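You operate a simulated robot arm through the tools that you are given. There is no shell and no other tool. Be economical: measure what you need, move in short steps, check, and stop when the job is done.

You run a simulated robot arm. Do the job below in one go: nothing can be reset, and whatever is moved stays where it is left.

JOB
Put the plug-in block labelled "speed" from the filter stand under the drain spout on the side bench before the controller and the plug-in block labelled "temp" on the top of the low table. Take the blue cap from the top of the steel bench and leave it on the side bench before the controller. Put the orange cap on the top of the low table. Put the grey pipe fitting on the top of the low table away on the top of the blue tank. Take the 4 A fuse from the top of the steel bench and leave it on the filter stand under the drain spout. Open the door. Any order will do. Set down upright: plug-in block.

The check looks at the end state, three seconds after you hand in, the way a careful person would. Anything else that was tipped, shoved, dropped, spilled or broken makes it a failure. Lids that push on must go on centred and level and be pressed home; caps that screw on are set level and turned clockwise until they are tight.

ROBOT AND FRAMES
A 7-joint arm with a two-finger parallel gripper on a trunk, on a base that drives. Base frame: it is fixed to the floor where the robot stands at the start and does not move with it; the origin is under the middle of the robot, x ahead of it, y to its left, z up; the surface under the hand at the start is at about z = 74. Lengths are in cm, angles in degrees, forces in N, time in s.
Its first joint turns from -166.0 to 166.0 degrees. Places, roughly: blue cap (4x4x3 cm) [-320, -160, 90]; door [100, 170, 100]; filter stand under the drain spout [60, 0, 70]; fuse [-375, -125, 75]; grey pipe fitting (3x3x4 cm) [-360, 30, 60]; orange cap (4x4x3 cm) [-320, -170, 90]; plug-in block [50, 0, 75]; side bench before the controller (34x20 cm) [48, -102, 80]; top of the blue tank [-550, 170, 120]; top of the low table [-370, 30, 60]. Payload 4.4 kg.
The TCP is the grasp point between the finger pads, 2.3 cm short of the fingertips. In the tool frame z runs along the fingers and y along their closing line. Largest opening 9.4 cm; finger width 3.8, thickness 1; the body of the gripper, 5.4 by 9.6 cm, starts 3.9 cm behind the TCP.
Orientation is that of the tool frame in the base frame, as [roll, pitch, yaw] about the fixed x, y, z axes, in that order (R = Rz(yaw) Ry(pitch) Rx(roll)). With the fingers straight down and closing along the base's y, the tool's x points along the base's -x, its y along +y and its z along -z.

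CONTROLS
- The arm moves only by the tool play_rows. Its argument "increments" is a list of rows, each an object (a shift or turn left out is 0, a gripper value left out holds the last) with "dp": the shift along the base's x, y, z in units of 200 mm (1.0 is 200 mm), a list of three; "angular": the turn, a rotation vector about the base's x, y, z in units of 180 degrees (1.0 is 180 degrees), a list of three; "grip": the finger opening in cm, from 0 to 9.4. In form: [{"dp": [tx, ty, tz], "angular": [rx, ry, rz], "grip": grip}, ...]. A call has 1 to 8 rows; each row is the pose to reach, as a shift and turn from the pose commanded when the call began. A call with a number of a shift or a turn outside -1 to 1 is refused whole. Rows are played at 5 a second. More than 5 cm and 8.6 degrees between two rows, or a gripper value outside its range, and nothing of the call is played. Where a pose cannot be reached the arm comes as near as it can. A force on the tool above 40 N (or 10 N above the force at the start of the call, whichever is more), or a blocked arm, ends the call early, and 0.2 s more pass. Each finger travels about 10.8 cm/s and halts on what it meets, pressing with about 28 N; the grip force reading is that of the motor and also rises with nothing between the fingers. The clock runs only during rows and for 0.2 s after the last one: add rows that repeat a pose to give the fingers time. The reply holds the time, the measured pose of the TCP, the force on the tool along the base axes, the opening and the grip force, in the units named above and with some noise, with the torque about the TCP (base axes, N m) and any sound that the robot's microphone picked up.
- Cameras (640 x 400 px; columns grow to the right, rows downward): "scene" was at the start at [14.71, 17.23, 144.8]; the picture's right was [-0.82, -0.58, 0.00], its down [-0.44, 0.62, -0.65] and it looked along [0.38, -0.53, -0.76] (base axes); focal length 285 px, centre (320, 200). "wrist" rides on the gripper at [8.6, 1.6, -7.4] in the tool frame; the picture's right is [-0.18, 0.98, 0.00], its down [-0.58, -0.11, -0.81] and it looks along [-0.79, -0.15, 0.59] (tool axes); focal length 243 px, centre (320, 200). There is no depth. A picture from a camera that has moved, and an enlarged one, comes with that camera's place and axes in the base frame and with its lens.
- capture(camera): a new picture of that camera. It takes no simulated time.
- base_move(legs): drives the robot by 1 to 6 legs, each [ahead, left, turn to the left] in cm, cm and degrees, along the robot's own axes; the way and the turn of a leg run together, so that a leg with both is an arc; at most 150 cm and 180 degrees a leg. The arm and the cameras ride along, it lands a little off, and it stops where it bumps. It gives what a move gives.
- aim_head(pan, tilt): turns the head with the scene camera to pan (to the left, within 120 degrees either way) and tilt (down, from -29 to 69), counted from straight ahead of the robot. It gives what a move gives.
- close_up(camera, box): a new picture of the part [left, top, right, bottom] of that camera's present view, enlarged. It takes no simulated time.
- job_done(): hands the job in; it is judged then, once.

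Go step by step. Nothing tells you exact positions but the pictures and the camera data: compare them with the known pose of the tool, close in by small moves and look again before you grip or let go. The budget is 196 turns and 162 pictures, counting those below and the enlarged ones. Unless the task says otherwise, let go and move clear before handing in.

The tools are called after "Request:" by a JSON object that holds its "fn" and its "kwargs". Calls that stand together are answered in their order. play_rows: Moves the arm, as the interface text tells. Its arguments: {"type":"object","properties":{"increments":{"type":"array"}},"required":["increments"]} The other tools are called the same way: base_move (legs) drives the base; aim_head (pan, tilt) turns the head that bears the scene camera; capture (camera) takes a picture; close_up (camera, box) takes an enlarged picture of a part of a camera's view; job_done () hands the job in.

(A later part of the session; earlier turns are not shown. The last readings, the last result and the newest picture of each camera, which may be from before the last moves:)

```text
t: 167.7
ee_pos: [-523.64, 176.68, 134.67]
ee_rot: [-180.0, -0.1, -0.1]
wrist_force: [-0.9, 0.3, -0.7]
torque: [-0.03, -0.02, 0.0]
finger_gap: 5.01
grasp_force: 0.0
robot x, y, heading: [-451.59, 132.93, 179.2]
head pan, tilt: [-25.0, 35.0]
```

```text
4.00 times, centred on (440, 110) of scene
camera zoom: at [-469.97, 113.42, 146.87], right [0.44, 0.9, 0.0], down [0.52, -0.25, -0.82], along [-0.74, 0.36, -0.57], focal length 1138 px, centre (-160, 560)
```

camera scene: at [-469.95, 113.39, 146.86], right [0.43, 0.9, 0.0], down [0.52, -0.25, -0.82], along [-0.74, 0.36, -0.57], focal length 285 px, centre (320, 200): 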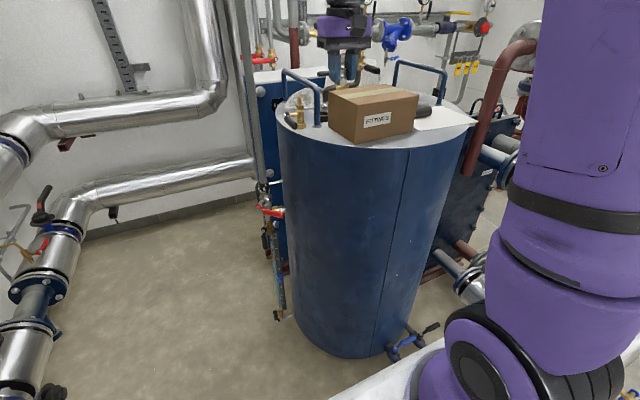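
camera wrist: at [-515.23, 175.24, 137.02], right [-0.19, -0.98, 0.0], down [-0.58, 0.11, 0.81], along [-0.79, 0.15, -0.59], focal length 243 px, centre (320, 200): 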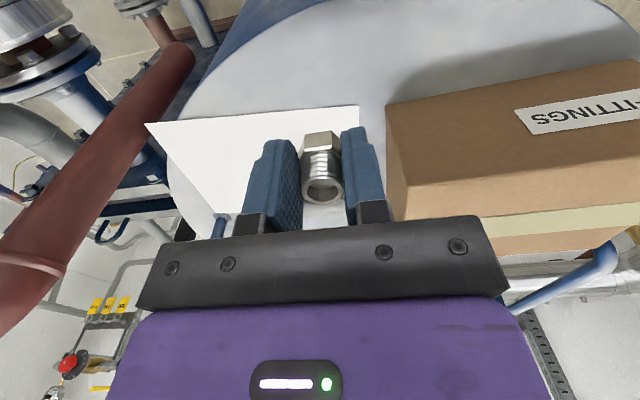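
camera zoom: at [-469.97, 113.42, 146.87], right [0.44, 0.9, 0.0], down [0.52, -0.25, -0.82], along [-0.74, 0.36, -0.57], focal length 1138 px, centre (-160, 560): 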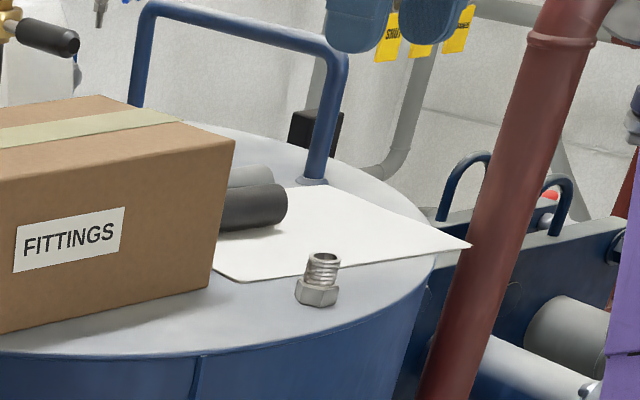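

The fitting stands on the tank. Now to the steel bench for the orange cap: back up, turn to face south, drive down the passage north end.

Request:
{"fn": "base_move", "kwargs": {"legs": [[-95, 0, 0], [-95, 0, 0], [0, 0, 90.8]]}}

Request:
{"fn": "aim_head", "kwargs": {"pan": 0, "tilt": 30}}

Request:
{"fn": "capture", "kwargs": {"camera": "scene"}}

```text
t: 181.0
ee_pos: [-305.56, 57.05, 134.7]
ee_rot: [180.0, -0.1, 90.3]
wrist_force: [0.0, -0.3, 0.2]
torque: [0.01, -0.01, 0.01]
finger_gap: 5.03
grasp_force: 0.0
robot x, y, heading: [-261.98, 129.2, -90.5]
head pan, tilt: [-25.0, 35.0]
```

```text
t: 181.9
ee_pos: [-305.73, 57.13, 134.72]
ee_rot: [180.0, -0.1, 90.3]
wrist_force: [0.3, -0.3, 0.5]
torque: [0.04, 0.03, -0.01]
finger_gap: 5.02
grasp_force: 0.0
robot x, y, heading: [-262.29, 129.16, -90.4]
head pan, tilt: [0.0, 30.0]
```

```text
92 pictures are left
camera scene: at [-238.62, 110.08, 147.65], right [-1.0, 0.01, 0.0], down [0.0, 0.5, -0.87], along [-0.01, -0.87, -0.5], focal length 285 px, centre (320, 200)
```

scene: 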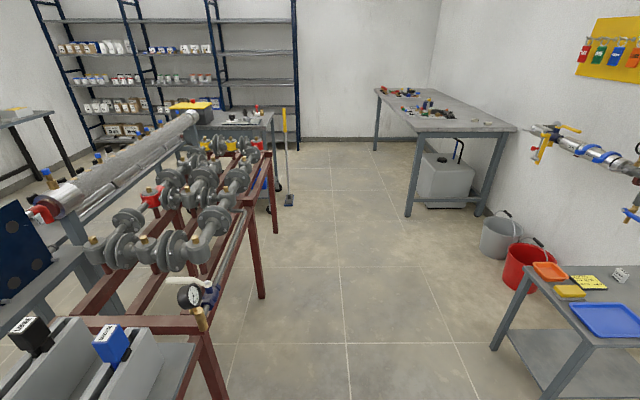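

The way south is clear. Driving to about (-261, -120).

Request:
{"fn": "base_move", "kwargs": {"legs": [[125, 0, 0.4], [124, 0, 0]]}}

Request:
{"fn": "aim_head", "kwargs": {"pan": -50, "tilt": 40}}

Request:
{"fn": "capture", "kwargs": {"camera": "scene"}}

Request:
{"fn": "capture", "kwargs": {"camera": "wrist"}}

```text
t: 194.1
ee_pos: [-300.92, -193.17, 134.76]
ee_rot: [180.0, -0.1, 92.2]
wrist_force: [0.4, 0.3, -0.5]
torque: [0.02, 0.0, 0.01]
finger_gap: 4.99
grasp_force: 0.0
robot x, y, heading: [-259.8, -119.85, -88.6]
head pan, tilt: [0.0, 30.0]
```

```text
t: 195.3
ee_pos: [-300.85, -193.13, 134.79]
ee_rot: [179.9, -0.2, 92.1]
wrist_force: [0.6, -0.1, 0.0]
torque: [0.03, 0.0, 0.0]
finger_gap: 4.98
grasp_force: 0.0
robot x, y, heading: [-259.98, -119.72, -88.7]
head pan, tilt: [-50.0, 40.0]
```

```text
91 pictures are left
camera scene: at [-242.24, -134.68, 146.11], right [-0.66, 0.75, 0.0], down [0.48, 0.43, -0.77], along [-0.57, -0.51, -0.64], focal length 285 px, centre (320, 200)
```

scene: 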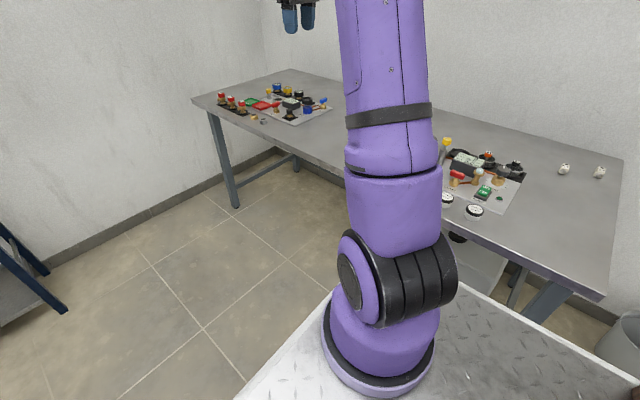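

```text
90 pictures are left
camera wrist: at [-299.65, -184.5, 142.15], right [0.99, -0.15, 0.0], down [-0.09, -0.59, 0.81], along [-0.12, -0.8, -0.59], focal length 243 px, centre (320, 200)
```

wrist: 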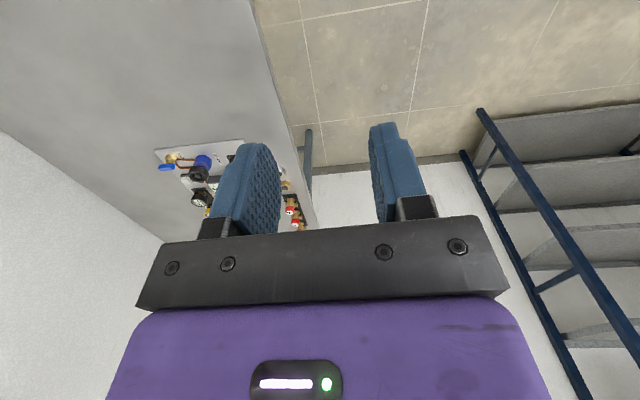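

The hand closes along x here, which suits the row of caps. Two white items at the right are likely the fuses. I'll move the hand over the caps.

Request:
{"fn": "play_rows", "kwargs": {"increments": [{"dp": [-0.1, 0.14, -0.14]}, {"dp": [-0.2, 0.28, -0.28]}, {"dp": [-0.3, 0.42, -0.42]}, {"dp": [-0.4, 0.56, -0.56]}, {"dp": [-0.5, 0.7, -0.7]}, {"dp": [-0.6, 0.84, -0.84]}, {"dp": [-0.7, 0.98, -0.98]}, {"dp": [-0.8, 1.0, -1.0]}]}}

Request:
{"fn": "capture", "kwargs": {"camera": "wrist"}}

Request:
{"fn": "capture", "kwargs": {"camera": "scene"}}

```text
t: 197.1
ee_pos: [-316.67, -173.26, 114.78]
ee_rot: [-179.9, -0.1, 92.2]
wrist_force: [0.5, 0.4, -0.3]
torque: [0.02, -0.02, 0.0]
finger_gap: 4.98
grasp_force: 0.1
robot x, y, heading: [-259.61, -119.85, -88.4]
head pan, tilt: [-50.0, 40.0]
```

```text
89 pictures are left
camera wrist: at [-315.43, -164.63, 122.27], right [0.99, -0.15, 0.0], down [-0.09, -0.59, 0.81], along [-0.12, -0.8, -0.59], focal length 243 px, centre (320, 200)
```

wrist: 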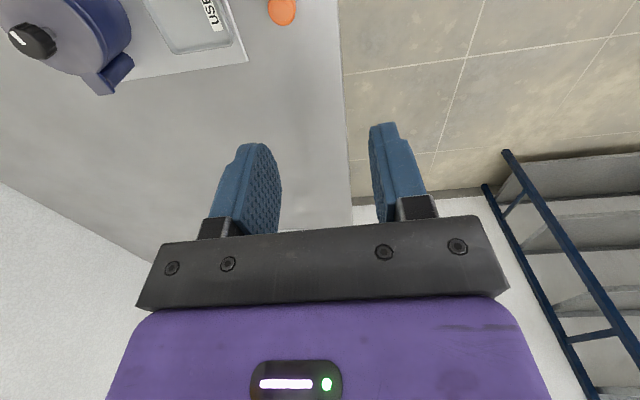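

```text
88 pictures are left
camera scene: at [-242.21, -134.68, 146.11], right [-0.66, 0.75, 0.0], down [0.48, 0.43, -0.77], along [-0.57, -0.51, -0.64], focal length 285 px, centre (320, 200)
```

scene: 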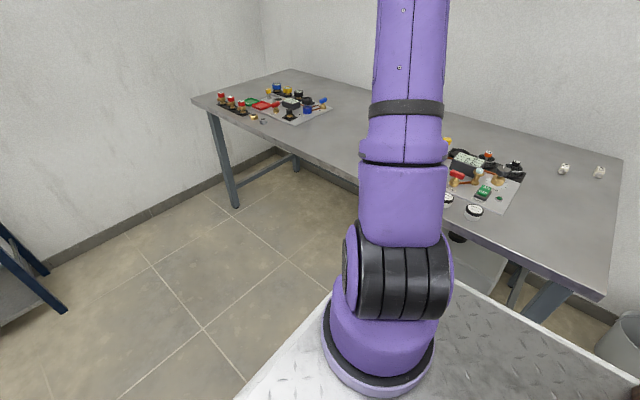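

Orange cap about (-321, -173). I'll lower above it and look.

Request:
{"fn": "play_rows", "kwargs": {"increments": [{"dp": [-0.07, 0.0, -0.2]}, {"dp": [-0.14, 0.0, -0.4]}, {"dp": [-0.2, 0.0, -0.62]}, {"dp": [-0.2, 0.0, -0.72]}, {"dp": [-0.2, 0.0, -0.72]}]}}

Request:
{"fn": "capture", "kwargs": {"camera": "wrist"}}

```text
t: 198.3
ee_pos: [-321.13, -173.3, 100.15]
ee_rot: [-180.0, -0.1, 92.1]
wrist_force: [-0.3, -0.4, 0.5]
torque: [0.02, 0.02, 0.0]
finger_gap: 5.01
grasp_force: 0.0
robot x, y, heading: [-259.91, -119.47, -88.6]
head pan, tilt: [-50.0, 40.0]
```

```text
87 pictures are left
camera wrist: at [-319.76, -164.64, 107.62], right [0.99, -0.15, 0.0], down [-0.09, -0.59, 0.81], along [-0.12, -0.8, -0.59], focal length 243 px, centre (320, 200)
```

wrist: 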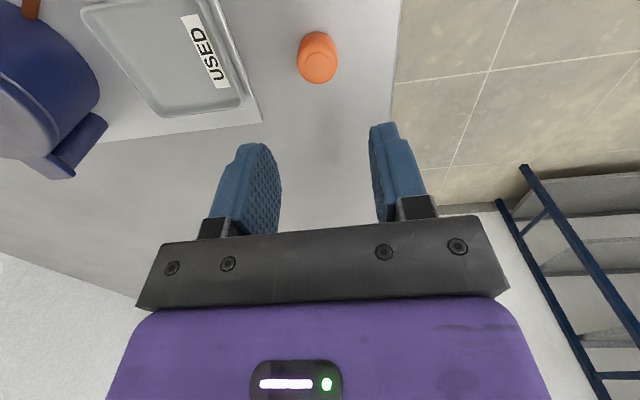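

Two views put the cap top at (-321.3, -174, 87.3). I'll centre, open to 6 and descend to 89.

Request:
{"fn": "play_rows", "kwargs": {"increments": [{"dp": [-0.01, -0.03, -0.2], "grip": 6}, {"dp": [-0.01, -0.03, -0.4]}, {"dp": [-0.01, -0.03, -0.56]}, {"dp": [-0.01, -0.03, -0.56]}]}}

Request:
{"fn": "capture", "kwargs": {"camera": "wrist"}}

```text
t: 199.3
ee_pos: [-321.01, -173.95, 88.98]
ee_rot: [-179.9, -0.1, 92.0]
wrist_force: [0.4, 0.4, -0.1]
torque: [0.0, -0.03, 0.03]
finger_gap: 5.99
grasp_force: 0.0
robot x, y, heading: [-259.78, -119.7, -88.8]
head pan, tilt: [-50.0, 40.0]
```

```text
86 pictures are left
camera wrist: at [-319.88, -165.26, 96.45], right [0.99, -0.15, 0.0], down [-0.09, -0.59, 0.81], along [-0.12, -0.8, -0.59], focal length 243 px, centre (320, 200)
```

wrist: 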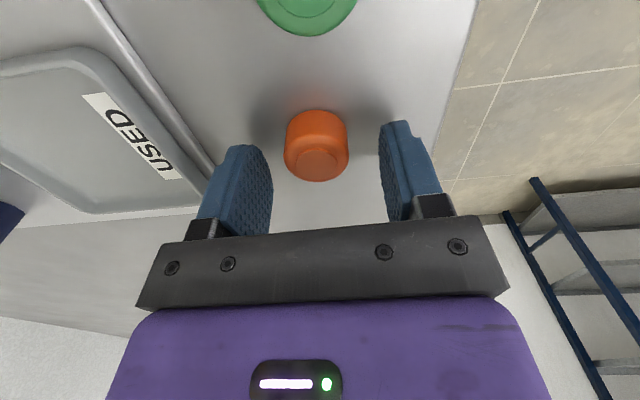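

Centred. Lower 1.2 cm more and grip.

Request:
{"fn": "play_rows", "kwargs": {"increments": [{"dp": [-0.005, 0, -0.06]}, {"dp": [-0.005, 0, -0.06], "grip": 2.5}, {"dp": [-0.005, 0, -0.06], "grip": 2.5}, {"dp": [-0.005, 0, -0.06], "grip": 2.5}, {"dp": [-0.005, 0, -0.06], "grip": 2.5}, {"dp": [-0.005, 0, 0.1], "grip": 2.5}, {"dp": [-0.005, 0, 0.3], "grip": 2.5}, {"dp": [-0.005, 0, 0.5], "grip": 2.5}]}}

Request:
{"fn": "capture", "kwargs": {"camera": "wrist"}}

```text
t: 199.7
ee_pos: [-321.09, -174.03, 88.38]
ee_rot: [-179.9, 0.1, 92.2]
wrist_force: [2.5, -2.9, 18.8]
torque: [0.33, -0.43, -0.12]
finger_gap: 3.06
grasp_force: 5.8
robot x, y, heading: [-259.8, -119.74, -88.7]
head pan, tilt: [-50.0, 40.0]
stopped in row 2: the force on the tool passed its limit at 57 N (the readings are from after the stop); the commanded pose is now the measured one
```

```text
85 pictures are left
camera wrist: at [-319.91, -165.31, 95.75], right [0.99, -0.15, 0.0], down [-0.09, -0.58, 0.81], along [-0.12, -0.8, -0.59], focal length 243 px, centre (320, 200)
```

wrist: 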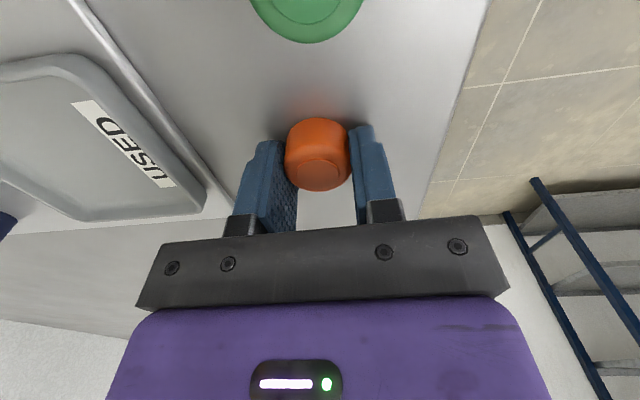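

Fingertips touched the bench (so bench z≈86). I'll raise 2–3 mm, then close and lift.

Request:
{"fn": "play_rows", "kwargs": {"increments": [{"dp": [0, 0, 0.015], "grip": 3.2}, {"dp": [0, 0, 0.015], "grip": 2}, {"dp": [0, 0, 0.015], "grip": 2}, {"dp": [0, 0, 0.015], "grip": 2}, {"dp": [0, 0, 0.1], "grip": 2}, {"dp": [0, 0, 0.3], "grip": 2}, {"dp": [0, 0, 0.5], "grip": 2}]}}

Request:
{"fn": "capture", "kwargs": {"camera": "wrist"}}

```text
t: 201.3
ee_pos: [-321.1, -174.02, 98.23]
ee_rot: [179.9, -0.1, 92.2]
wrist_force: [0.7, -0.2, -1.4]
torque: [0.01, -0.02, -0.02]
finger_gap: 2.97
grasp_force: 28.1
robot x, y, heading: [-259.96, -119.81, -88.8]
head pan, tilt: [-50.0, 40.0]
```

```text
84 pictures are left
camera wrist: at [-319.79, -165.34, 105.71], right [0.99, -0.15, 0.0], down [-0.09, -0.59, 0.81], along [-0.12, -0.8, -0.59], focal length 243 px, centre (320, 200)
```

wrist: 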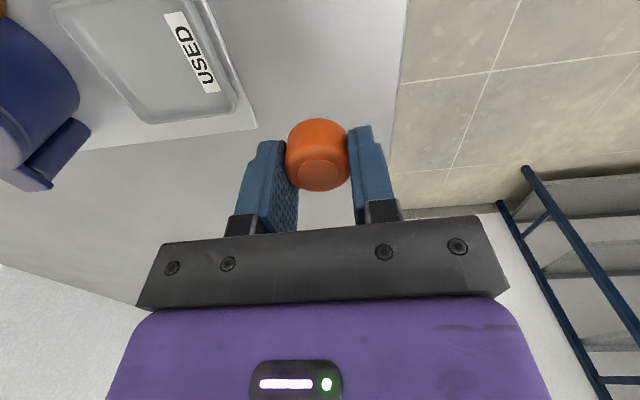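

Orange cap held. Raise the hand and back up north to the north side of the low table.

Request:
{"fn": "play_rows", "kwargs": {"increments": [{"dp": [0, 0, 0.24]}, {"dp": [0, 0, 0.48]}, {"dp": [0.1, 0, 0.65]}, {"dp": [0.3, 0.0, 0.65]}, {"dp": [0.5, 0, 0.65]}, {"dp": [0.5, 0, 0.65]}]}}

Request:
{"fn": "base_move", "kwargs": {"legs": [[-112, 0, -1.2], [-113, 0, 0]]}}

Request:
{"fn": "play_rows", "kwargs": {"increments": [{"dp": [0.15, -0.15, 0]}, {"dp": [0.3, -0.3, 0]}, {"dp": [0.45, -0.45, 0]}, {"dp": [0.6, -0.6, 0]}, {"dp": [0.75, -0.7, 0]}, {"dp": [0.9, -0.8, 0]}, {"dp": [1.0, -0.8, 0]}, {"dp": [1.0, -0.8, 0]}]}}

```text
t: 202.7
ee_pos: [-311.03, -173.85, 111.2]
ee_rot: [180.0, -0.1, 92.1]
wrist_force: [0.3, -0.1, 0.3]
torque: [-0.01, -0.02, 0.03]
finger_gap: 2.96
grasp_force: 27.5
robot x, y, heading: [-259.81, -119.56, -88.7]
head pan, tilt: [-50.0, 40.0]
```

```text
t: 213.8
ee_pos: [-315.44, 51.29, 111.23]
ee_rot: [180.0, 0.0, 91.8]
wrist_force: [0.5, 0.6, -1.0]
torque: [0.03, 0.01, 0.03]
finger_gap: 2.96
grasp_force: 27.9
robot x, y, heading: [-263.44, 104.89, -89.1]
head pan, tilt: [-50.0, 40.0]
```

```text
t: 215.6
ee_pos: [-295.54, 35.25, 111.16]
ee_rot: [180.0, 0.0, 91.8]
wrist_force: [-0.8, -1.0, -0.4]
torque: [-0.02, -0.01, 0.01]
finger_gap: 2.94
grasp_force: 28.2
robot x, y, heading: [-263.77, 105.35, -89.0]
head pan, tilt: [-50.0, 40.0]
```

Request:
{"fn": "base_move", "kwargs": {"legs": [[0, -60, 0]]}}

Request:
{"fn": "aim_head", "kwargs": {"pan": -10, "tilt": 55}}

Request:
{"fn": "capture", "kwargs": {"camera": "scene"}}

Request:
{"fn": "capture", "kwargs": {"camera": "wrist"}}

```text
t: 218.9
ee_pos: [-354.47, 34.14, 111.11]
ee_rot: [180.0, 0.0, 91.8]
wrist_force: [0.8, 0.7, -0.4]
torque: [0.02, 0.02, 0.02]
finger_gap: 2.94
grasp_force: 27.5
robot x, y, heading: [-322.51, 103.98, -89.0]
head pan, tilt: [-50.0, 40.0]
```

```text
t: 220.0
ee_pos: [-354.57, 34.06, 111.19]
ee_rot: [-180.0, 0.0, 91.7]
wrist_force: [0.4, -0.2, 0.1]
torque: [0.03, 0.0, 0.01]
finger_gap: 2.96
grasp_force: 28.1
robot x, y, heading: [-322.86, 104.16, -89.1]
head pan, tilt: [-10.0, 55.0]
```

```text
83 pictures are left
camera scene: at [-299.91, 87.36, 144.05], right [-0.99, 0.16, 0.0], down [0.13, 0.81, -0.57], along [-0.09, -0.57, -0.82], focal length 285 px, centre (320, 200)
```

scene: 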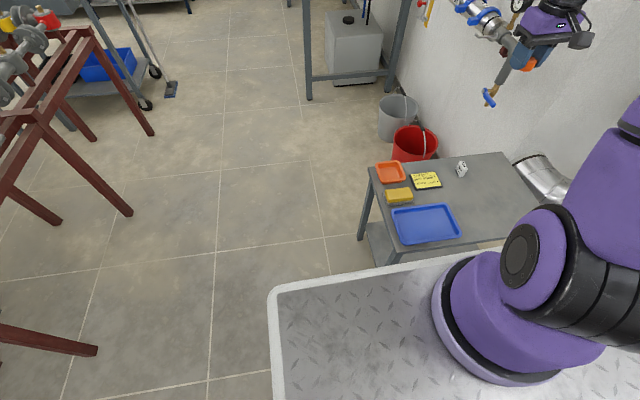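

```text
82 pictures are left
camera wrist: at [-353.17, 42.84, 118.66], right [0.99, -0.15, 0.0], down [-0.09, -0.58, 0.81], along [-0.12, -0.8, -0.59], focal length 243 px, centre (320, 200)
```

wrist: 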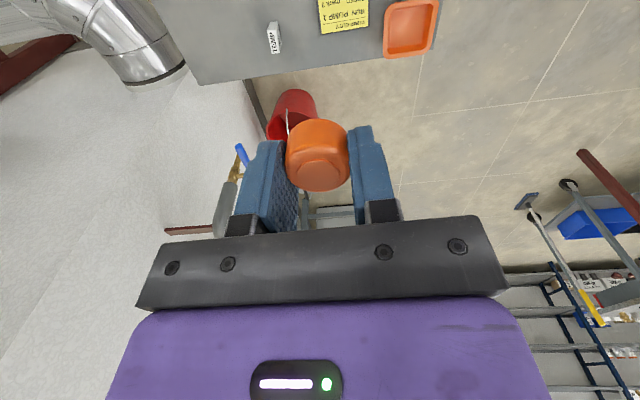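

I'll place the orange cap at about (-366, 37), clear of TEMP and the blue tray.

Request:
{"fn": "play_rows", "kwargs": {"increments": [{"dp": [-0.1, 0.03, -0.2]}, {"dp": [-0.2, 0.06, -0.4]}, {"dp": [-0.3, 0.09, -0.6]}, {"dp": [-0.4, 0.12, -0.8]}, {"dp": [-0.5, 0.15, -1.0]}, {"dp": [-0.57, 0.15, -1.0]}]}}

Request:
{"fn": "play_rows", "kwargs": {"increments": [{"dp": [0, 0, -0.24]}, {"dp": [0, 0, -0.48]}, {"dp": [0, 0, -0.72]}, {"dp": [0, 0, -0.96]}, {"dp": [0, 0, -1.0]}, {"dp": [0, 0, -1.0]}]}}

Request:
{"fn": "capture", "kwargs": {"camera": "wrist"}}

```text
t: 221.4
ee_pos: [-365.89, 37.13, 91.49]
ee_rot: [180.0, 0.0, 92.0]
wrist_force: [-0.2, -0.5, -0.3]
torque: [0.06, 0.03, -0.03]
finger_gap: 2.96
grasp_force: 27.6
robot x, y, heading: [-322.71, 103.85, -88.8]
head pan, tilt: [-10.0, 55.0]
```

```text
t: 222.8
ee_pos: [-365.95, 37.06, 71.24]
ee_rot: [-180.0, 0.0, 91.9]
wrist_force: [-1.2, 0.5, 0.4]
torque: [-0.01, -0.03, -0.03]
finger_gap: 2.96
grasp_force: 28.0
robot x, y, heading: [-322.6, 103.86, -89.0]
head pan, tilt: [-10.0, 55.0]
```

```text
81 pictures are left
camera wrist: at [-364.6, 45.84, 78.78], right [0.99, -0.15, 0.0], down [-0.09, -0.58, 0.81], along [-0.12, -0.8, -0.59], focal length 243 px, centre (320, 200)
```

wrist: 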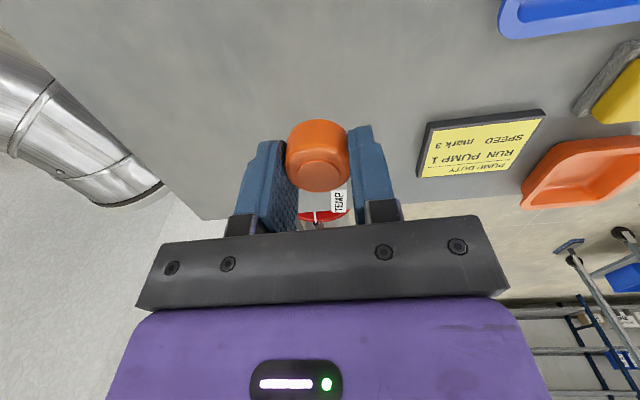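

Request:
{"fn": "play_rows", "kwargs": {"increments": [{"dp": [0, 0, -0.2]}, {"dp": [0, 0, -0.38]}, {"dp": [0, 0, -0.48]}, {"dp": [0, 0, -0.49]}, {"dp": [0, 0, -0.49]}]}}

Request:
{"fn": "play_rows", "kwargs": {"increments": [{"dp": [0, 0, -0.01]}, {"dp": [0, 0, -0.02]}, {"dp": [0, 0, -0.02]}]}}

Request:
{"fn": "play_rows", "kwargs": {"increments": [{"dp": [0, 0, -0.01]}, {"dp": [0, 0, -0.02]}, {"dp": [0, 0, -0.02]}]}}

```text
t: 224.0
ee_pos: [-365.69, 37.01, 61.25]
ee_rot: [-180.0, 0.1, 91.8]
wrist_force: [-0.4, -0.4, -1.1]
torque: [0.01, 0.0, -0.01]
finger_gap: 2.97
grasp_force: 27.9
robot x, y, heading: [-322.72, 103.81, -88.8]
head pan, tilt: [-10.0, 55.0]
```

```text
t: 224.8
ee_pos: [-365.8, 37.17, 61.05]
ee_rot: [-179.9, -0.1, 91.7]
wrist_force: [0.0, 0.0, -1.0]
torque: [-0.01, 0.01, 0.01]
finger_gap: 2.97
grasp_force: 28.3
robot x, y, heading: [-322.48, 103.7, -89.0]
head pan, tilt: [-10.0, 55.0]
```

```text
t: 225.6
ee_pos: [-365.73, 37.17, 60.54]
ee_rot: [-180.0, 0.1, 91.8]
wrist_force: [0.7, 0.6, 0.5]
torque: [0.02, -0.02, -0.01]
finger_gap: 2.95
grasp_force: 28.2
robot x, y, heading: [-322.76, 103.84, -89.2]
head pan, tilt: [-10.0, 55.0]
```

Request:
{"fn": "play_rows", "kwargs": {"increments": [{"dp": [0, 0, -0.01]}, {"dp": [0, 0, -0.01]}]}}

Request:
{"fn": "play_rows", "kwargs": {"increments": [{"dp": [0, 0, -0.01]}, {"dp": [0, 0, -0.01]}]}}

```text
t: 226.2
ee_pos: [-365.92, 37.1, 60.44]
ee_rot: [180.0, 0.0, 91.8]
wrist_force: [0.5, -0.1, -0.4]
torque: [-0.02, 0.0, 0.0]
finger_gap: 2.94
grasp_force: 28.0
robot x, y, heading: [-322.58, 103.82, -89.0]
head pan, tilt: [-10.0, 55.0]
```

```text
t: 226.8
ee_pos: [-365.96, 37.2, 60.32]
ee_rot: [-180.0, 0.0, 91.8]
wrist_force: [6.5, 5.1, 26.3]
torque: [0.42, -0.26, 0.0]
finger_gap: 2.97
grasp_force: 27.8
robot x, y, heading: [-322.42, 104.23, -88.9]
head pan, tilt: [-10.0, 55.0]
```

Request:
{"fn": "play_rows", "kwargs": {"increments": [{"dp": [0, 0, 0.01]}, {"dp": [0, 0, 0.01], "grip": 4}, {"dp": [0, 0, 0.01], "grip": 6}, {"dp": [0, 0, 0.01], "grip": 6}, {"dp": [0, 0, 0.15]}, {"dp": [0, 0, 0.35]}, {"dp": [0, 0, 0.6]}, {"dp": [0, 0, 0.8]}]}}

Request:
{"fn": "capture", "kwargs": {"camera": "wrist"}}

```text
t: 228.6
ee_pos: [-365.78, 36.84, 76.19]
ee_rot: [180.0, -0.1, 91.8]
wrist_force: [0.0, -0.1, -1.3]
torque: [0.03, 0.01, 0.01]
finger_gap: 6.03
grasp_force: 0.1
robot x, y, heading: [-322.72, 104.08, -88.8]
head pan, tilt: [-10.0, 55.0]
```

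```text
80 pictures are left
camera wrist: at [-364.54, 45.6, 83.67], right [0.99, -0.15, 0.0], down [-0.09, -0.59, 0.81], along [-0.12, -0.8, -0.59], focal length 243 px, centre (320, 200)
```

wrist: 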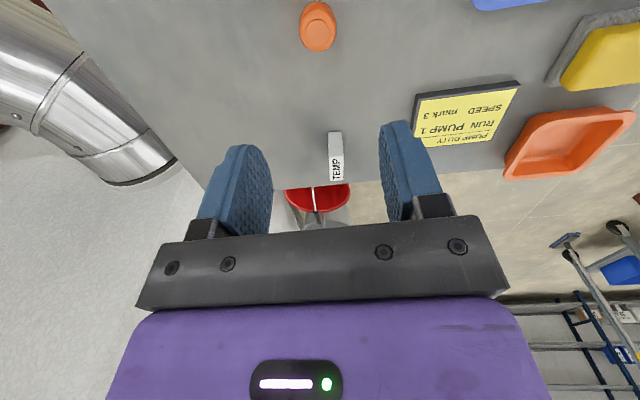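

Orange cap is placed. Raise the hand, sidestep and go back to the bench for the blue cap.

Request:
{"fn": "play_rows", "kwargs": {"increments": [{"dp": [0, 0, 0.24]}, {"dp": [0, 0, 0.48]}, {"dp": [0, 0, 0.72]}, {"dp": [0.1, 0, 0.92]}, {"dp": [0.3, 0, 1.0]}, {"dp": [0.5, 0, 1.0]}, {"dp": [0.6, 0, 1.0]}]}}

Request:
{"fn": "play_rows", "kwargs": {"increments": [{"dp": [0, 0, 0.24]}, {"dp": [0, 0, 0.48]}, {"dp": [0, 0, 0.72]}, {"dp": [0, 0, 0.8]}]}}

Request:
{"fn": "base_move", "kwargs": {"legs": [[0, 61, -0.9], [112, 0, 0], [112, 0, 0]]}}

```text
t: 230.2
ee_pos: [-353.97, 37.25, 96.02]
ee_rot: [-180.0, -0.1, 91.8]
wrist_force: [0.2, -0.1, 1.0]
torque: [0.01, -0.05, 0.01]
finger_gap: 5.99
grasp_force: 0.1
robot x, y, heading: [-322.47, 104.42, -88.9]
head pan, tilt: [-10.0, 55.0]
```

```text
t: 231.2
ee_pos: [-354.02, 37.23, 112.36]
ee_rot: [180.0, -0.1, 91.8]
wrist_force: [0.2, -1.2, -0.2]
torque: [0.02, -0.04, 0.0]
finger_gap: 5.99
grasp_force: 0.2
robot x, y, heading: [-322.66, 104.0, -89.1]
head pan, tilt: [-10.0, 55.0]
```

```text
t: 245.1
ee_pos: [-293.75, -183.07, 112.25]
ee_rot: [-180.0, -0.1, 91.6]
wrist_force: [0.7, -2.1, -0.2]
torque: [-0.01, -0.01, 0.02]
finger_gap: 5.97
grasp_force: 0.1
robot x, y, heading: [-262.55, -116.01, -89.1]
head pan, tilt: [-10.0, 55.0]
```

Request:
{"fn": "play_rows", "kwargs": {"increments": [{"dp": [-0.16, 0.14, 0]}, {"dp": [-0.32, 0.28, 0]}, {"dp": [-0.48, 0.42, 0]}, {"dp": [-0.64, 0.56, 0]}, {"dp": [-0.8, 0.7, 0]}, {"dp": [-0.95, 0.84, 0]}, {"dp": [-1.0, 1.0, -0.1]}, {"dp": [-1.0, 1.0, -0.3]}]}}

Request:
{"fn": "play_rows", "kwargs": {"increments": [{"dp": [-0.2, 0.1, -0.1]}, {"dp": [-0.36, 0.18, -0.2]}, {"dp": [-0.36, 0.18, -0.2]}]}}

Request:
{"fn": "capture", "kwargs": {"camera": "wrist"}}

```text
t: 246.9
ee_pos: [-313.86, -162.9, 106.27]
ee_rot: [-180.0, -0.1, 91.7]
wrist_force: [-0.1, 0.4, 0.2]
torque: [0.0, 0.06, -0.04]
finger_gap: 5.98
grasp_force: 0.2
robot x, y, heading: [-262.29, -116.49, -89.0]
head pan, tilt: [-10.0, 55.0]
```

```text
t: 247.7
ee_pos: [-320.83, -159.39, 102.16]
ee_rot: [179.9, 0.0, 91.7]
wrist_force: [0.4, 0.3, 0.1]
torque: [0.02, 0.0, 0.02]
finger_gap: 6.01
grasp_force: 0.1
robot x, y, heading: [-262.19, -116.52, -89.2]
head pan, tilt: [-10.0, 55.0]
```

```text
79 pictures are left
camera wrist: at [-319.51, -150.67, 109.65], right [0.99, -0.16, 0.0], down [-0.09, -0.58, 0.81], along [-0.13, -0.8, -0.59], focal length 243 px, centre (320, 200)
```

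wrist: 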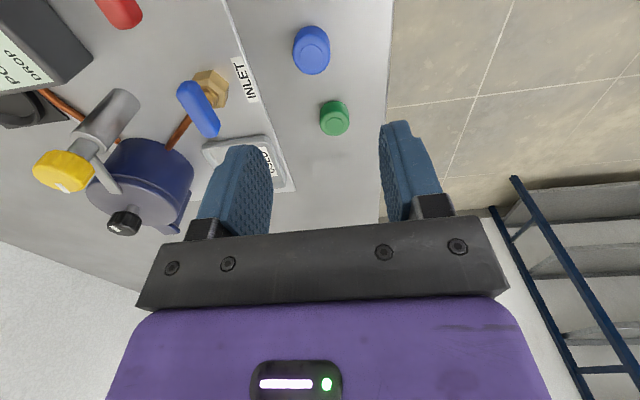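

Blue cap at about (-321.7, -160). Centre, descend to 89 and check.

Request:
{"fn": "play_rows", "kwargs": {"increments": [{"dp": [-0.045, -0.03, -0.2], "grip": 5.6}, {"dp": [-0.045, -0.03, -0.4]}, {"dp": [-0.045, -0.03, -0.58]}, {"dp": [-0.045, -0.03, -0.65]}, {"dp": [-0.045, -0.03, -0.65]}]}}

Request:
{"fn": "capture", "kwargs": {"camera": "wrist"}}

```text
t: 248.9
ee_pos: [-321.73, -159.88, 89.23]
ee_rot: [-179.9, 0.0, 91.5]
wrist_force: [-0.3, 0.5, 0.6]
torque: [-0.03, -0.05, 0.01]
finger_gap: 5.59
grasp_force: 0.2
robot x, y, heading: [-262.18, -116.12, -89.2]
head pan, tilt: [-10.0, 55.0]
```

```text
78 pictures are left
camera wrist: at [-320.37, -151.26, 96.67], right [0.99, -0.16, 0.0], down [-0.09, -0.58, 0.81], along [-0.13, -0.8, -0.59], focal length 243 px, centre (320, 200)
```

wrist: 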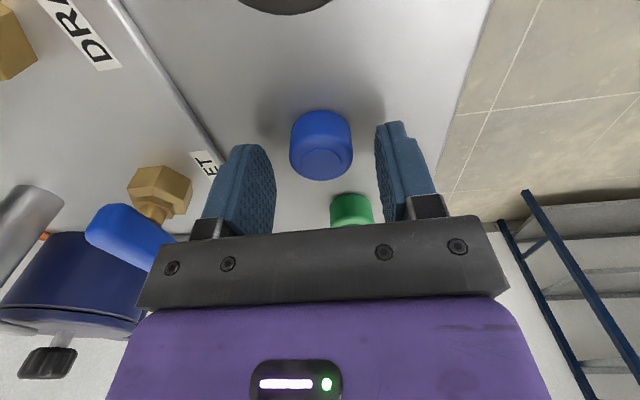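

Request:
{"fn": "play_rows", "kwargs": {"increments": [{"dp": [0, 0, -0.02], "grip": 4}, {"dp": [0, 0, -0.02], "grip": 2}, {"dp": [0, 0, -0.02], "grip": 2}, {"dp": [0, 0, -0.02], "grip": 2}, {"dp": [0, 0, -0.02], "grip": 2}, {"dp": [0, 0, 0.1], "grip": 2}, {"dp": [0, 0, 0.3], "grip": 2}, {"dp": [0, 0, 0.5], "grip": 2}]}}

Request:
{"fn": "capture", "kwargs": {"camera": "wrist"}}

```text
t: 250.7
ee_pos: [-321.96, -159.84, 99.28]
ee_rot: [-180.0, 0.0, 91.5]
wrist_force: [-0.3, 0.0, -1.4]
torque: [0.04, -0.05, 0.0]
finger_gap: 2.82
grasp_force: 27.6
robot x, y, heading: [-262.42, -115.98, -89.1]
head pan, tilt: [-10.0, 55.0]
```

```text
77 pictures are left
camera wrist: at [-320.61, -151.13, 106.72], right [0.99, -0.16, 0.0], down [-0.09, -0.58, 0.81], along [-0.13, -0.8, -0.59], focal length 243 px, centre (320, 200)
```

wrist: 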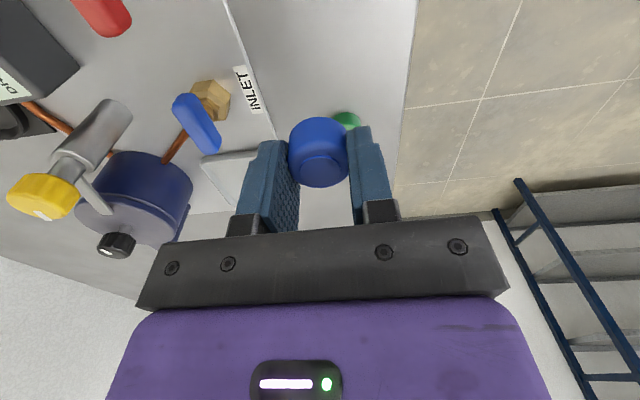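

Blue cap held. Tuck the hand in front, raise it, then go south through the passage, turn east, and drive to the side bench.

Request:
{"fn": "play_rows", "kwargs": {"increments": [{"dp": [0.0, 0, 0.24]}, {"dp": [0.05, 0.0, 0.46]}, {"dp": [0.2, -0.05, 0.6]}, {"dp": [0.4, -0.1, 0.7]}, {"dp": [0.6, -0.15, 0.8]}, {"dp": [0.8, -0.2, 0.8]}, {"dp": [1.0, -0.25, 0.8]}, {"dp": [1.0, -0.25, 0.8]}]}}

Request:
{"fn": "play_rows", "kwargs": {"increments": [{"dp": [0.2, -0.1, 0]}, {"dp": [0.4, -0.2, 0]}, {"dp": [0.6, -0.3, 0]}, {"dp": [0.8, -0.4, 0]}, {"dp": [1.0, -0.5, 0]}, {"dp": [1.0, -0.6, 0]}]}}

Request:
{"fn": "base_move", "kwargs": {"legs": [[98, 0, 0], [0, 0, 89]]}}

```text
t: 252.5
ee_pos: [-301.89, -164.91, 115.13]
ee_rot: [180.0, 0.0, 91.6]
wrist_force: [-1.1, 0.6, 0.2]
torque: [0.02, 0.02, 0.0]
finger_gap: 2.83
grasp_force: 28.6
robot x, y, heading: [-262.25, -116.42, -89.2]
head pan, tilt: [-10.0, 55.0]
```

```text
t: 253.9
ee_pos: [-281.91, -176.84, 115.03]
ee_rot: [-179.9, 0.1, 91.7]
wrist_force: [0.3, 0.2, -0.3]
torque: [-0.03, 0.0, -0.01]
finger_gap: 2.82
grasp_force: 28.3
robot x, y, heading: [-262.86, -116.02, -89.0]
head pan, tilt: [-10.0, 55.0]
```

```text
t: 262.6
ee_pos: [-202.36, -236.49, 115.02]
ee_rot: [180.0, -0.1, 177.7]
wrist_force: [0.0, 0.4, 0.7]
torque: [-0.02, -0.02, -0.01]
finger_gap: 2.96
grasp_force: 27.8
robot x, y, heading: [-261.26, -212.84, -3.1]
head pan, tilt: [-10.0, 55.0]
```

Request:
{"fn": "base_move", "kwargs": {"legs": [[0, -8, 3], [115, 0, 0], [112, 0, 0]]}}

Request:
{"fn": "aim_head", "kwargs": {"pan": 30, "tilt": 30}}

Request:
{"fn": "capture", "kwargs": {"camera": "scene"}}

```text
t: 274.5
ee_pos: [27.27, -238.14, 115.16]
ee_rot: [180.0, 0.0, -178.6]
wrist_force: [0.1, -0.6, 0.3]
torque: [-0.01, -0.02, -0.03]
finger_gap: 2.97
grasp_force: 28.5
robot x, y, heading: [-33.3, -218.18, 0.7]
head pan, tilt: [-10.0, 55.0]
```

```text
t: 275.6
ee_pos: [27.19, -238.16, 115.07]
ee_rot: [179.9, 0.0, -178.4]
wrist_force: [-0.4, 0.0, -0.8]
torque: [0.01, 0.03, 0.0]
finger_gap: 2.94
grasp_force: 27.7
robot x, y, heading: [-33.18, -218.42, 1.0]
head pan, tilt: [30.0, 30.0]
```

```text
76 pictures are left
camera scene: at [-15.59, -190.03, 147.64], right [0.51, -0.86, 0.0], down [-0.43, -0.26, -0.87], along [0.74, 0.44, -0.5], focal length 285 px, centre (320, 200)
```

scene: 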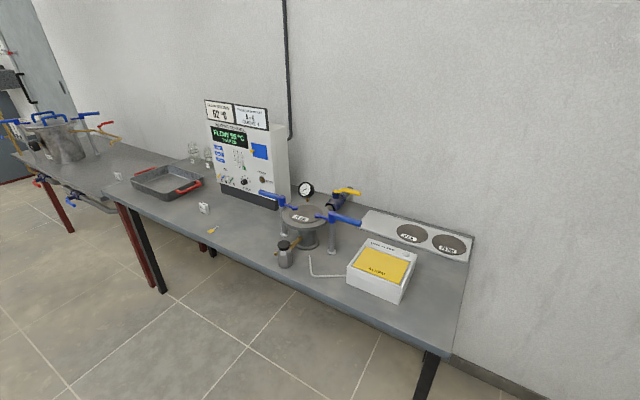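

The side bench is clear around (53, -103) between SPEED and the controller. Driving there.

Request:
{"fn": "base_move", "kwargs": {"legs": [[0, 134, -1], [23, 0, 0]]}}

Request:
{"fn": "aim_head", "kwargs": {"pan": -25, "tilt": 50}}

Request:
{"fn": "capture", "kwargs": {"camera": "scene"}}

Request:
{"fn": "capture", "kwargs": {"camera": "wrist"}}

```text
t: 283.6
ee_pos: [50.84, -108.87, 115.1]
ee_rot: [180.0, 0.0, 178.9]
wrist_force: [1.2, -0.2, -0.3]
torque: [-0.01, 0.01, 0.01]
finger_gap: 2.95
grasp_force: 28.1
robot x, y, heading: [-8.67, -86.4, -2.0]
head pan, tilt: [30.0, 30.0]
```

```text
t: 284.8
ee_pos: [50.82, -108.83, 115.13]
ee_rot: [180.0, 0.0, 178.9]
wrist_force: [-0.8, 0.5, -0.5]
torque: [-0.01, 0.01, 0.01]
finger_gap: 2.95
grasp_force: 28.3
robot x, y, heading: [-8.74, -86.24, -1.5]
head pan, tilt: [-25.0, 50.0]
```

```text
75 pictures are left
camera scene: at [9.08, -66.64, 144.7], right [-0.45, -0.89, 0.0], down [-0.68, 0.34, -0.64], along [0.57, -0.29, -0.77], focal length 285 px, centre (320, 200)
```

scene: 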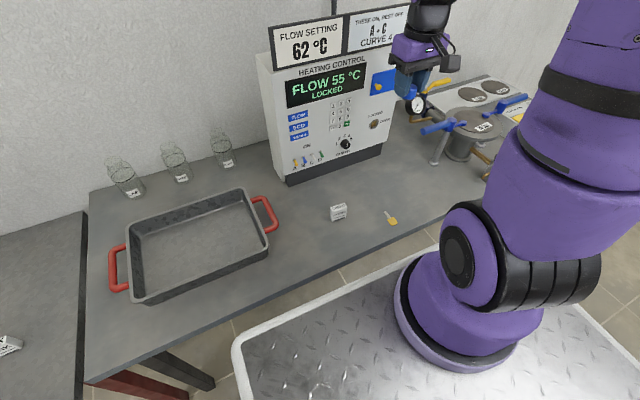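

```text
74 pictures are left
camera wrist: at [42.17, -107.09, 122.57], right [0.2, 0.98, 0.0], down [0.58, -0.12, 0.81], along [0.79, -0.16, -0.59], focal length 243 px, centre (320, 200)
```

wrist: 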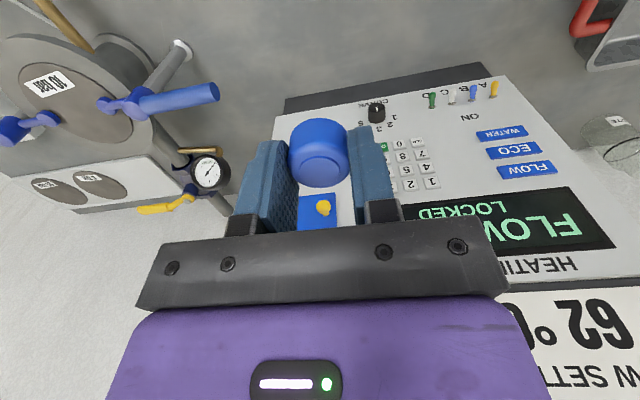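

Request:
{"fn": "play_rows", "kwargs": {"increments": [{"dp": [0.0, 0.08, -0.2]}, {"dp": [0.02, 0.16, -0.4]}, {"dp": [0.04, 0.24, -0.6]}, {"dp": [0.06, 0.28, -0.8]}, {"dp": [0.07, 0.28, -1.0]}, {"dp": [0.07, 0.28, -1.0]}]}}

Request:
{"fn": "play_rows", "kwargs": {"increments": [{"dp": [0, 0, -0.2]}, {"dp": [0, 0, -0.4]}, {"dp": [0, 0, -0.45]}, {"dp": [0, 0, -0.45]}]}}

Request:
{"fn": "capture", "kwargs": {"camera": "wrist"}}

Request:
{"fn": "close_up", "kwargs": {"camera": "scene", "box": [300, 130, 440, 240]}}

```text
t: 286.2
ee_pos: [52.26, -103.3, 95.2]
ee_rot: [180.0, 0.0, 178.9]
wrist_force: [-1.1, -0.2, -1.7]
torque: [-0.03, -0.04, -0.02]
finger_gap: 2.94
grasp_force: 28.3
robot x, y, heading: [-8.9, -86.51, -2.0]
head pan, tilt: [-25.0, 50.0]
```

```text
t: 287.2
ee_pos: [52.4, -103.15, 86.18]
ee_rot: [180.0, 0.0, 178.9]
wrist_force: [0.0, 0.8, -1.3]
torque: [-0.03, -0.03, 0.02]
finger_gap: 2.95
grasp_force: 27.3
robot x, y, heading: [-8.53, -86.74, -1.8]
head pan, tilt: [-25.0, 50.0]
```

```text
73 pictures are left
camera wrist: at [43.68, -101.48, 93.59], right [0.2, 0.98, 0.0], down [0.58, -0.12, 0.81], along [0.79, -0.16, -0.59], focal length 243 px, centre (320, 200)
```

wrist: 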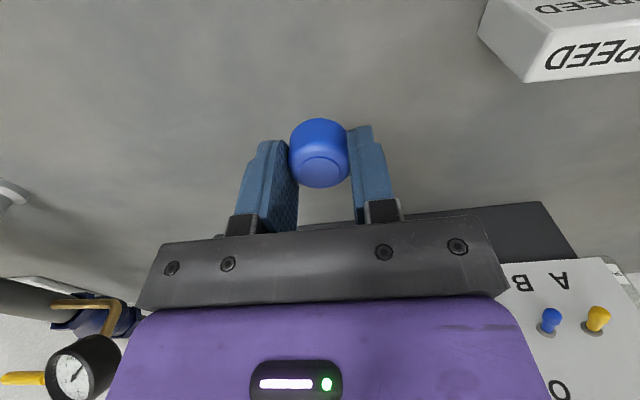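

```text
3.64 times, centred on (370, 185) of scene
camera zoom: at [9.07, -66.64, 144.7], right [-0.45, -0.89, 0.0], down [-0.68, 0.35, -0.64], along [0.57, -0.29, -0.77], focal length 1035 px, centre (138, 254)
```

zoom: 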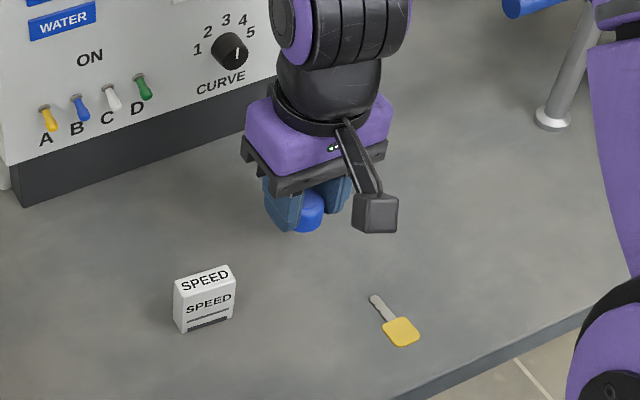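

Request:
{"fn": "play_rows", "kwargs": {"increments": [{"dp": [0, 0, -0.08]}, {"dp": [0, 0, -0.145]}, {"dp": [0, 0, -0.145]}]}}

Request:
{"fn": "play_rows", "kwargs": {"increments": [{"dp": [0, 0, -0.01]}, {"dp": [0, 0, -0.02]}, {"dp": [0, 0, -0.02]}]}}

Request:
{"fn": "play_rows", "kwargs": {"increments": [{"dp": [0, 0, -0.01]}, {"dp": [0, 0, -0.01]}]}}

```text
t: 288.0
ee_pos: [52.4, -103.25, 83.2]
ee_rot: [180.0, 0.1, 178.9]
wrist_force: [-0.3, 0.4, -0.7]
torque: [0.01, 0.03, 0.05]
finger_gap: 2.95
grasp_force: 28.2
robot x, y, heading: [-9.03, -86.59, -1.6]
head pan, tilt: [-25.0, 50.0]
```

```text
t: 288.8
ee_pos: [52.28, -103.19, 82.87]
ee_rot: [-180.0, 0.1, 178.9]
wrist_force: [-0.7, 0.2, -0.1]
torque: [-0.01, 0.0, -0.02]
finger_gap: 2.96
grasp_force: 28.6
robot x, y, heading: [-8.62, -86.27, -2.0]
head pan, tilt: [-25.0, 50.0]
```

```text
t: 289.4
ee_pos: [52.2, -103.18, 82.58]
ee_rot: [-179.9, 0.1, 178.9]
wrist_force: [2.4, 1.3, 25.4]
torque: [0.04, -0.01, 0.01]
finger_gap: 2.98
grasp_force: 27.8
robot x, y, heading: [-8.51, -86.57, -1.7]
head pan, tilt: [-25.0, 50.0]
```

Request:
{"fn": "play_rows", "kwargs": {"increments": [{"dp": [0, 0, 0.01]}, {"dp": [0, 0, 0.01], "grip": 4}, {"dp": [0, 0, 0.01], "grip": 5}, {"dp": [0, 0, 0.01], "grip": 5}, {"dp": [0, 0, 0.15]}, {"dp": [0, 0, 0.35]}, {"dp": [0, 0, 0.6]}, {"dp": [0, 0, 0.8]}]}}

Request:
{"fn": "close_up", "kwargs": {"camera": "scene", "box": [300, 130, 440, 240]}}

```text
t: 291.2
ee_pos: [52.36, -103.43, 98.74]
ee_rot: [179.9, -0.1, 178.9]
wrist_force: [0.0, 0.0, -0.5]
torque: [0.01, 0.04, 0.03]
finger_gap: 5.0
grasp_force: 0.0
robot x, y, heading: [-9.08, -86.6, -1.8]
head pan, tilt: [-25.0, 50.0]
```

```text
3.64 times, centred on (370, 185) of scene
camera zoom: at [9.15, -66.66, 144.69], right [-0.45, -0.89, 0.0], down [-0.68, 0.35, -0.64], along [0.57, -0.29, -0.77], focal length 1035 px, centre (138, 254)
```

zoom: 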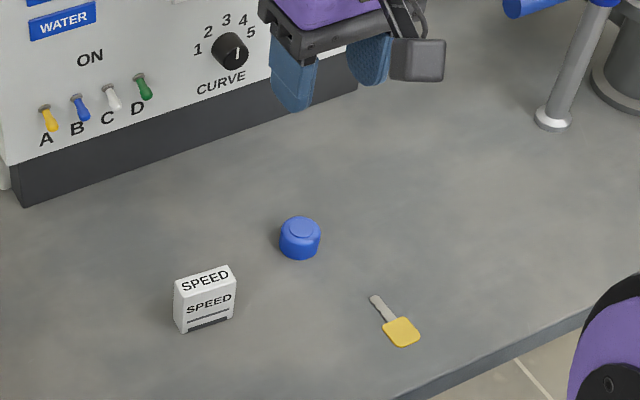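

Blue cap is set. Next the fuse: raise the hand, back out, and go around to the north end of the steel bench.

Request:
{"fn": "play_rows", "kwargs": {"increments": [{"dp": [0.0, 0, 0.24]}, {"dp": [0.0, 0.0, 0.48]}, {"dp": [0, 0, 0.72]}, {"dp": [0, 0, 0.96]}, {"dp": [0, 0, 0.98]}]}}

Request:
{"fn": "base_move", "kwargs": {"legs": [[-24, 0, 1.8], [0, -132, 0], [0, 0, 180], [115, 0, 0], [113, 0, 0]]}}

```text
t: 292.4
ee_pos: [52.18, -103.42, 118.31]
ee_rot: [-180.0, 0.0, 179.1]
wrist_force: [0.4, 0.6, -0.1]
torque: [0.01, 0.01, -0.03]
finger_gap: 5.0
grasp_force: 0.1
robot x, y, heading: [-8.86, -86.15, -1.5]
head pan, tilt: [-25.0, 50.0]
```

```text
t: 318.5
ee_pos: [-321.29, -203.34, 118.4]
ee_rot: [-180.0, 0.1, 1.6]
wrist_force: [0.5, 0.3, -0.8]
torque: [-0.01, 0.02, 0.01]
finger_gap: 4.99
grasp_force: 0.1
robot x, y, heading: [-259.31, -217.38, -178.9]
head pan, tilt: [-25.0, 50.0]
```

Request:
{"fn": "base_move", "kwargs": {"legs": [[0, 0, 89]]}}

```text
t: 322.7
ee_pos: [-274.46, -279.1, 118.23]
ee_rot: [-180.0, -0.1, 90.8]
wrist_force: [-0.7, 0.3, -0.4]
torque: [-0.03, -0.02, 0.0]
finger_gap: 4.98
grasp_force: 0.0
robot x, y, heading: [-259.69, -217.64, -89.9]
head pan, tilt: [-25.0, 50.0]
```

Request:
{"fn": "base_move", "kwargs": {"legs": [[-100, 0, 0], [-100, 0, 0], [0, -50, 0]]}}

Request:
{"fn": "aim_head", "kwargs": {"pan": -30, "tilt": 45}}

Request:
{"fn": "capture", "kwargs": {"camera": "scene"}}

```text
t: 334.7
ee_pos: [-317.26, -80.52, 118.29]
ee_rot: [-180.0, 0.0, 91.3]
wrist_force: [-0.2, -0.3, 0.2]
torque: [0.02, 0.01, 0.02]
finger_gap: 5.01
grasp_force: 0.0
robot x, y, heading: [-302.97, -18.77, -89.0]
head pan, tilt: [-25.0, 50.0]
stopped in leg 3: the robot was blocked; the commanded pose is now the measured one
```

```text
t: 335.3
ee_pos: [-317.27, -80.41, 118.3]
ee_rot: [-180.0, 0.0, 91.3]
wrist_force: [-0.6, -0.5, 0.1]
torque: [-0.01, 0.02, -0.02]
finger_gap: 5.0
grasp_force: 0.1
robot x, y, heading: [-303.02, -18.72, -89.2]
head pan, tilt: [-30.0, 45.0]
```

```text
70 pictures are left
camera scene: at [-282.9, -35.56, 145.38], right [-0.87, 0.49, 0.0], down [0.35, 0.62, -0.71], along [-0.35, -0.62, -0.71], focal length 285 px, centre (320, 200)
```

scene: 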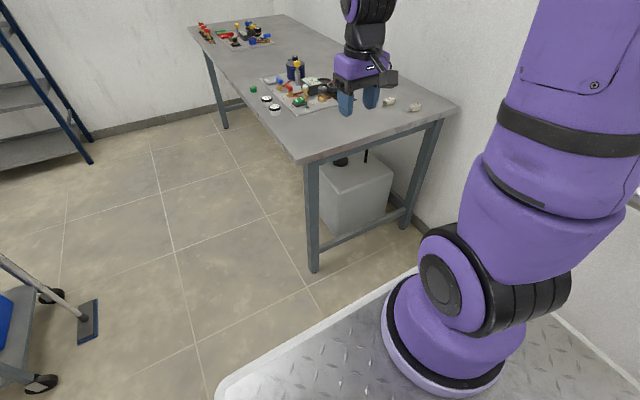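

The sidestep was blocked, likely by the low table's corner. I'll move away a bit and inspect the table and buckets.

Request:
{"fn": "base_move", "kwargs": {"legs": [[0, 12, 0]]}}

Request:
{"fn": "aim_head", "kwargs": {"pan": -110, "tilt": 45}}

Request:
{"fn": "capture", "kwargs": {"camera": "scene"}}

```text
t: 336.6
ee_pos: [-305.22, -80.3, 118.23]
ee_rot: [180.0, 0.0, 91.3]
wrist_force: [0.2, 0.2, 0.5]
torque: [0.0, 0.0, -0.02]
finger_gap: 5.01
grasp_force: 0.0
robot x, y, heading: [-290.65, -18.4, -89.2]
head pan, tilt: [-30.0, 45.0]
```

```text
t: 338.1
ee_pos: [-305.26, -80.38, 118.33]
ee_rot: [180.0, 0.1, 91.3]
wrist_force: [0.8, 0.7, -0.3]
torque: [0.02, 0.01, 0.0]
finger_gap: 5.0
grasp_force: 0.1
robot x, y, heading: [-291.26, -18.82, -89.3]
head pan, tilt: [-110.0, 45.0]
```

```text
69 pictures are left
camera scene: at [-274.67, -25.64, 145.39], right [0.33, 0.94, 0.0], down [0.67, -0.23, -0.71], along [-0.67, 0.23, -0.71], focal length 285 px, centre (320, 200)
```

scene: 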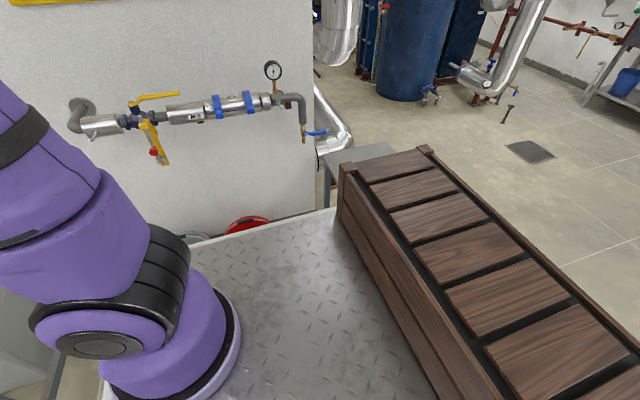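

The crate hides the table; I'll check it later from another angle. Moving forward to y≈-64, well clear of it, then sidestepping toward the fuses.

Request:
{"fn": "base_move", "kwargs": {"legs": [[44, 0, -0.7], [0, -19, 0]]}}

Request:
{"fn": "aim_head", "kwargs": {"pan": -45, "tilt": 50}}

Request:
{"fn": "capture", "kwargs": {"camera": "scene"}}

Request:
{"fn": "capture", "kwargs": {"camera": "wrist"}}

```text
t: 341.9
ee_pos: [-324.44, -124.31, 118.35]
ee_rot: [179.9, 0.0, 90.8]
wrist_force: [0.2, 0.3, 0.6]
torque: [0.04, 0.01, 0.0]
finger_gap: 5.0
grasp_force: 0.1
robot x, y, heading: [-309.51, -62.97, -89.8]
head pan, tilt: [-110.0, 45.0]
```

```text
t: 343.3
ee_pos: [-324.39, -124.52, 118.32]
ee_rot: [180.0, 0.0, 90.7]
wrist_force: [0.1, 0.5, 0.0]
torque: [0.0, 0.0, 0.01]
finger_gap: 4.98
grasp_force: 0.0
robot x, y, heading: [-309.16, -62.72, -89.9]
head pan, tilt: [-45.0, 50.0]
```

```text
68 pictures are left
camera scene: at [-291.1, -78.11, 144.7], right [-0.71, 0.7, 0.0], down [0.54, 0.54, -0.64], along [-0.45, -0.46, -0.77], focal length 285 px, centre (320, 200)
```

scene: 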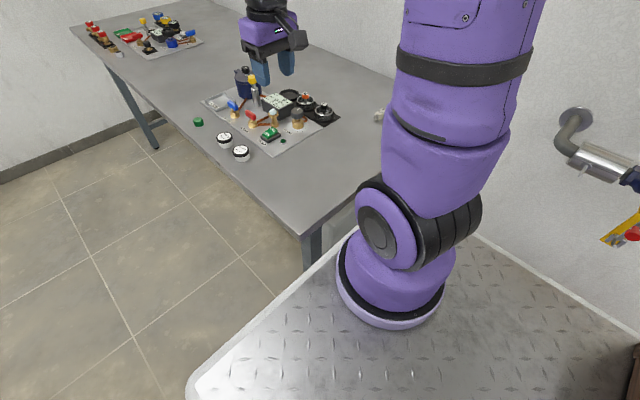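

```text
67 pictures are left
camera wrist: at [-322.94, -115.69, 125.74], right [0.99, -0.17, 0.0], down [-0.1, -0.58, 0.81], along [-0.14, -0.79, -0.59], focal length 243 px, centre (320, 200)
```

wrist: 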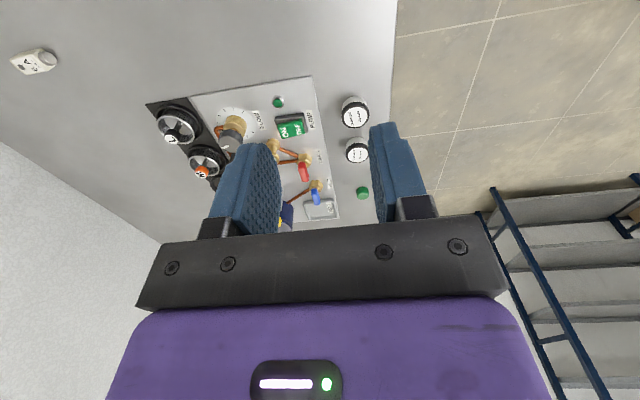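

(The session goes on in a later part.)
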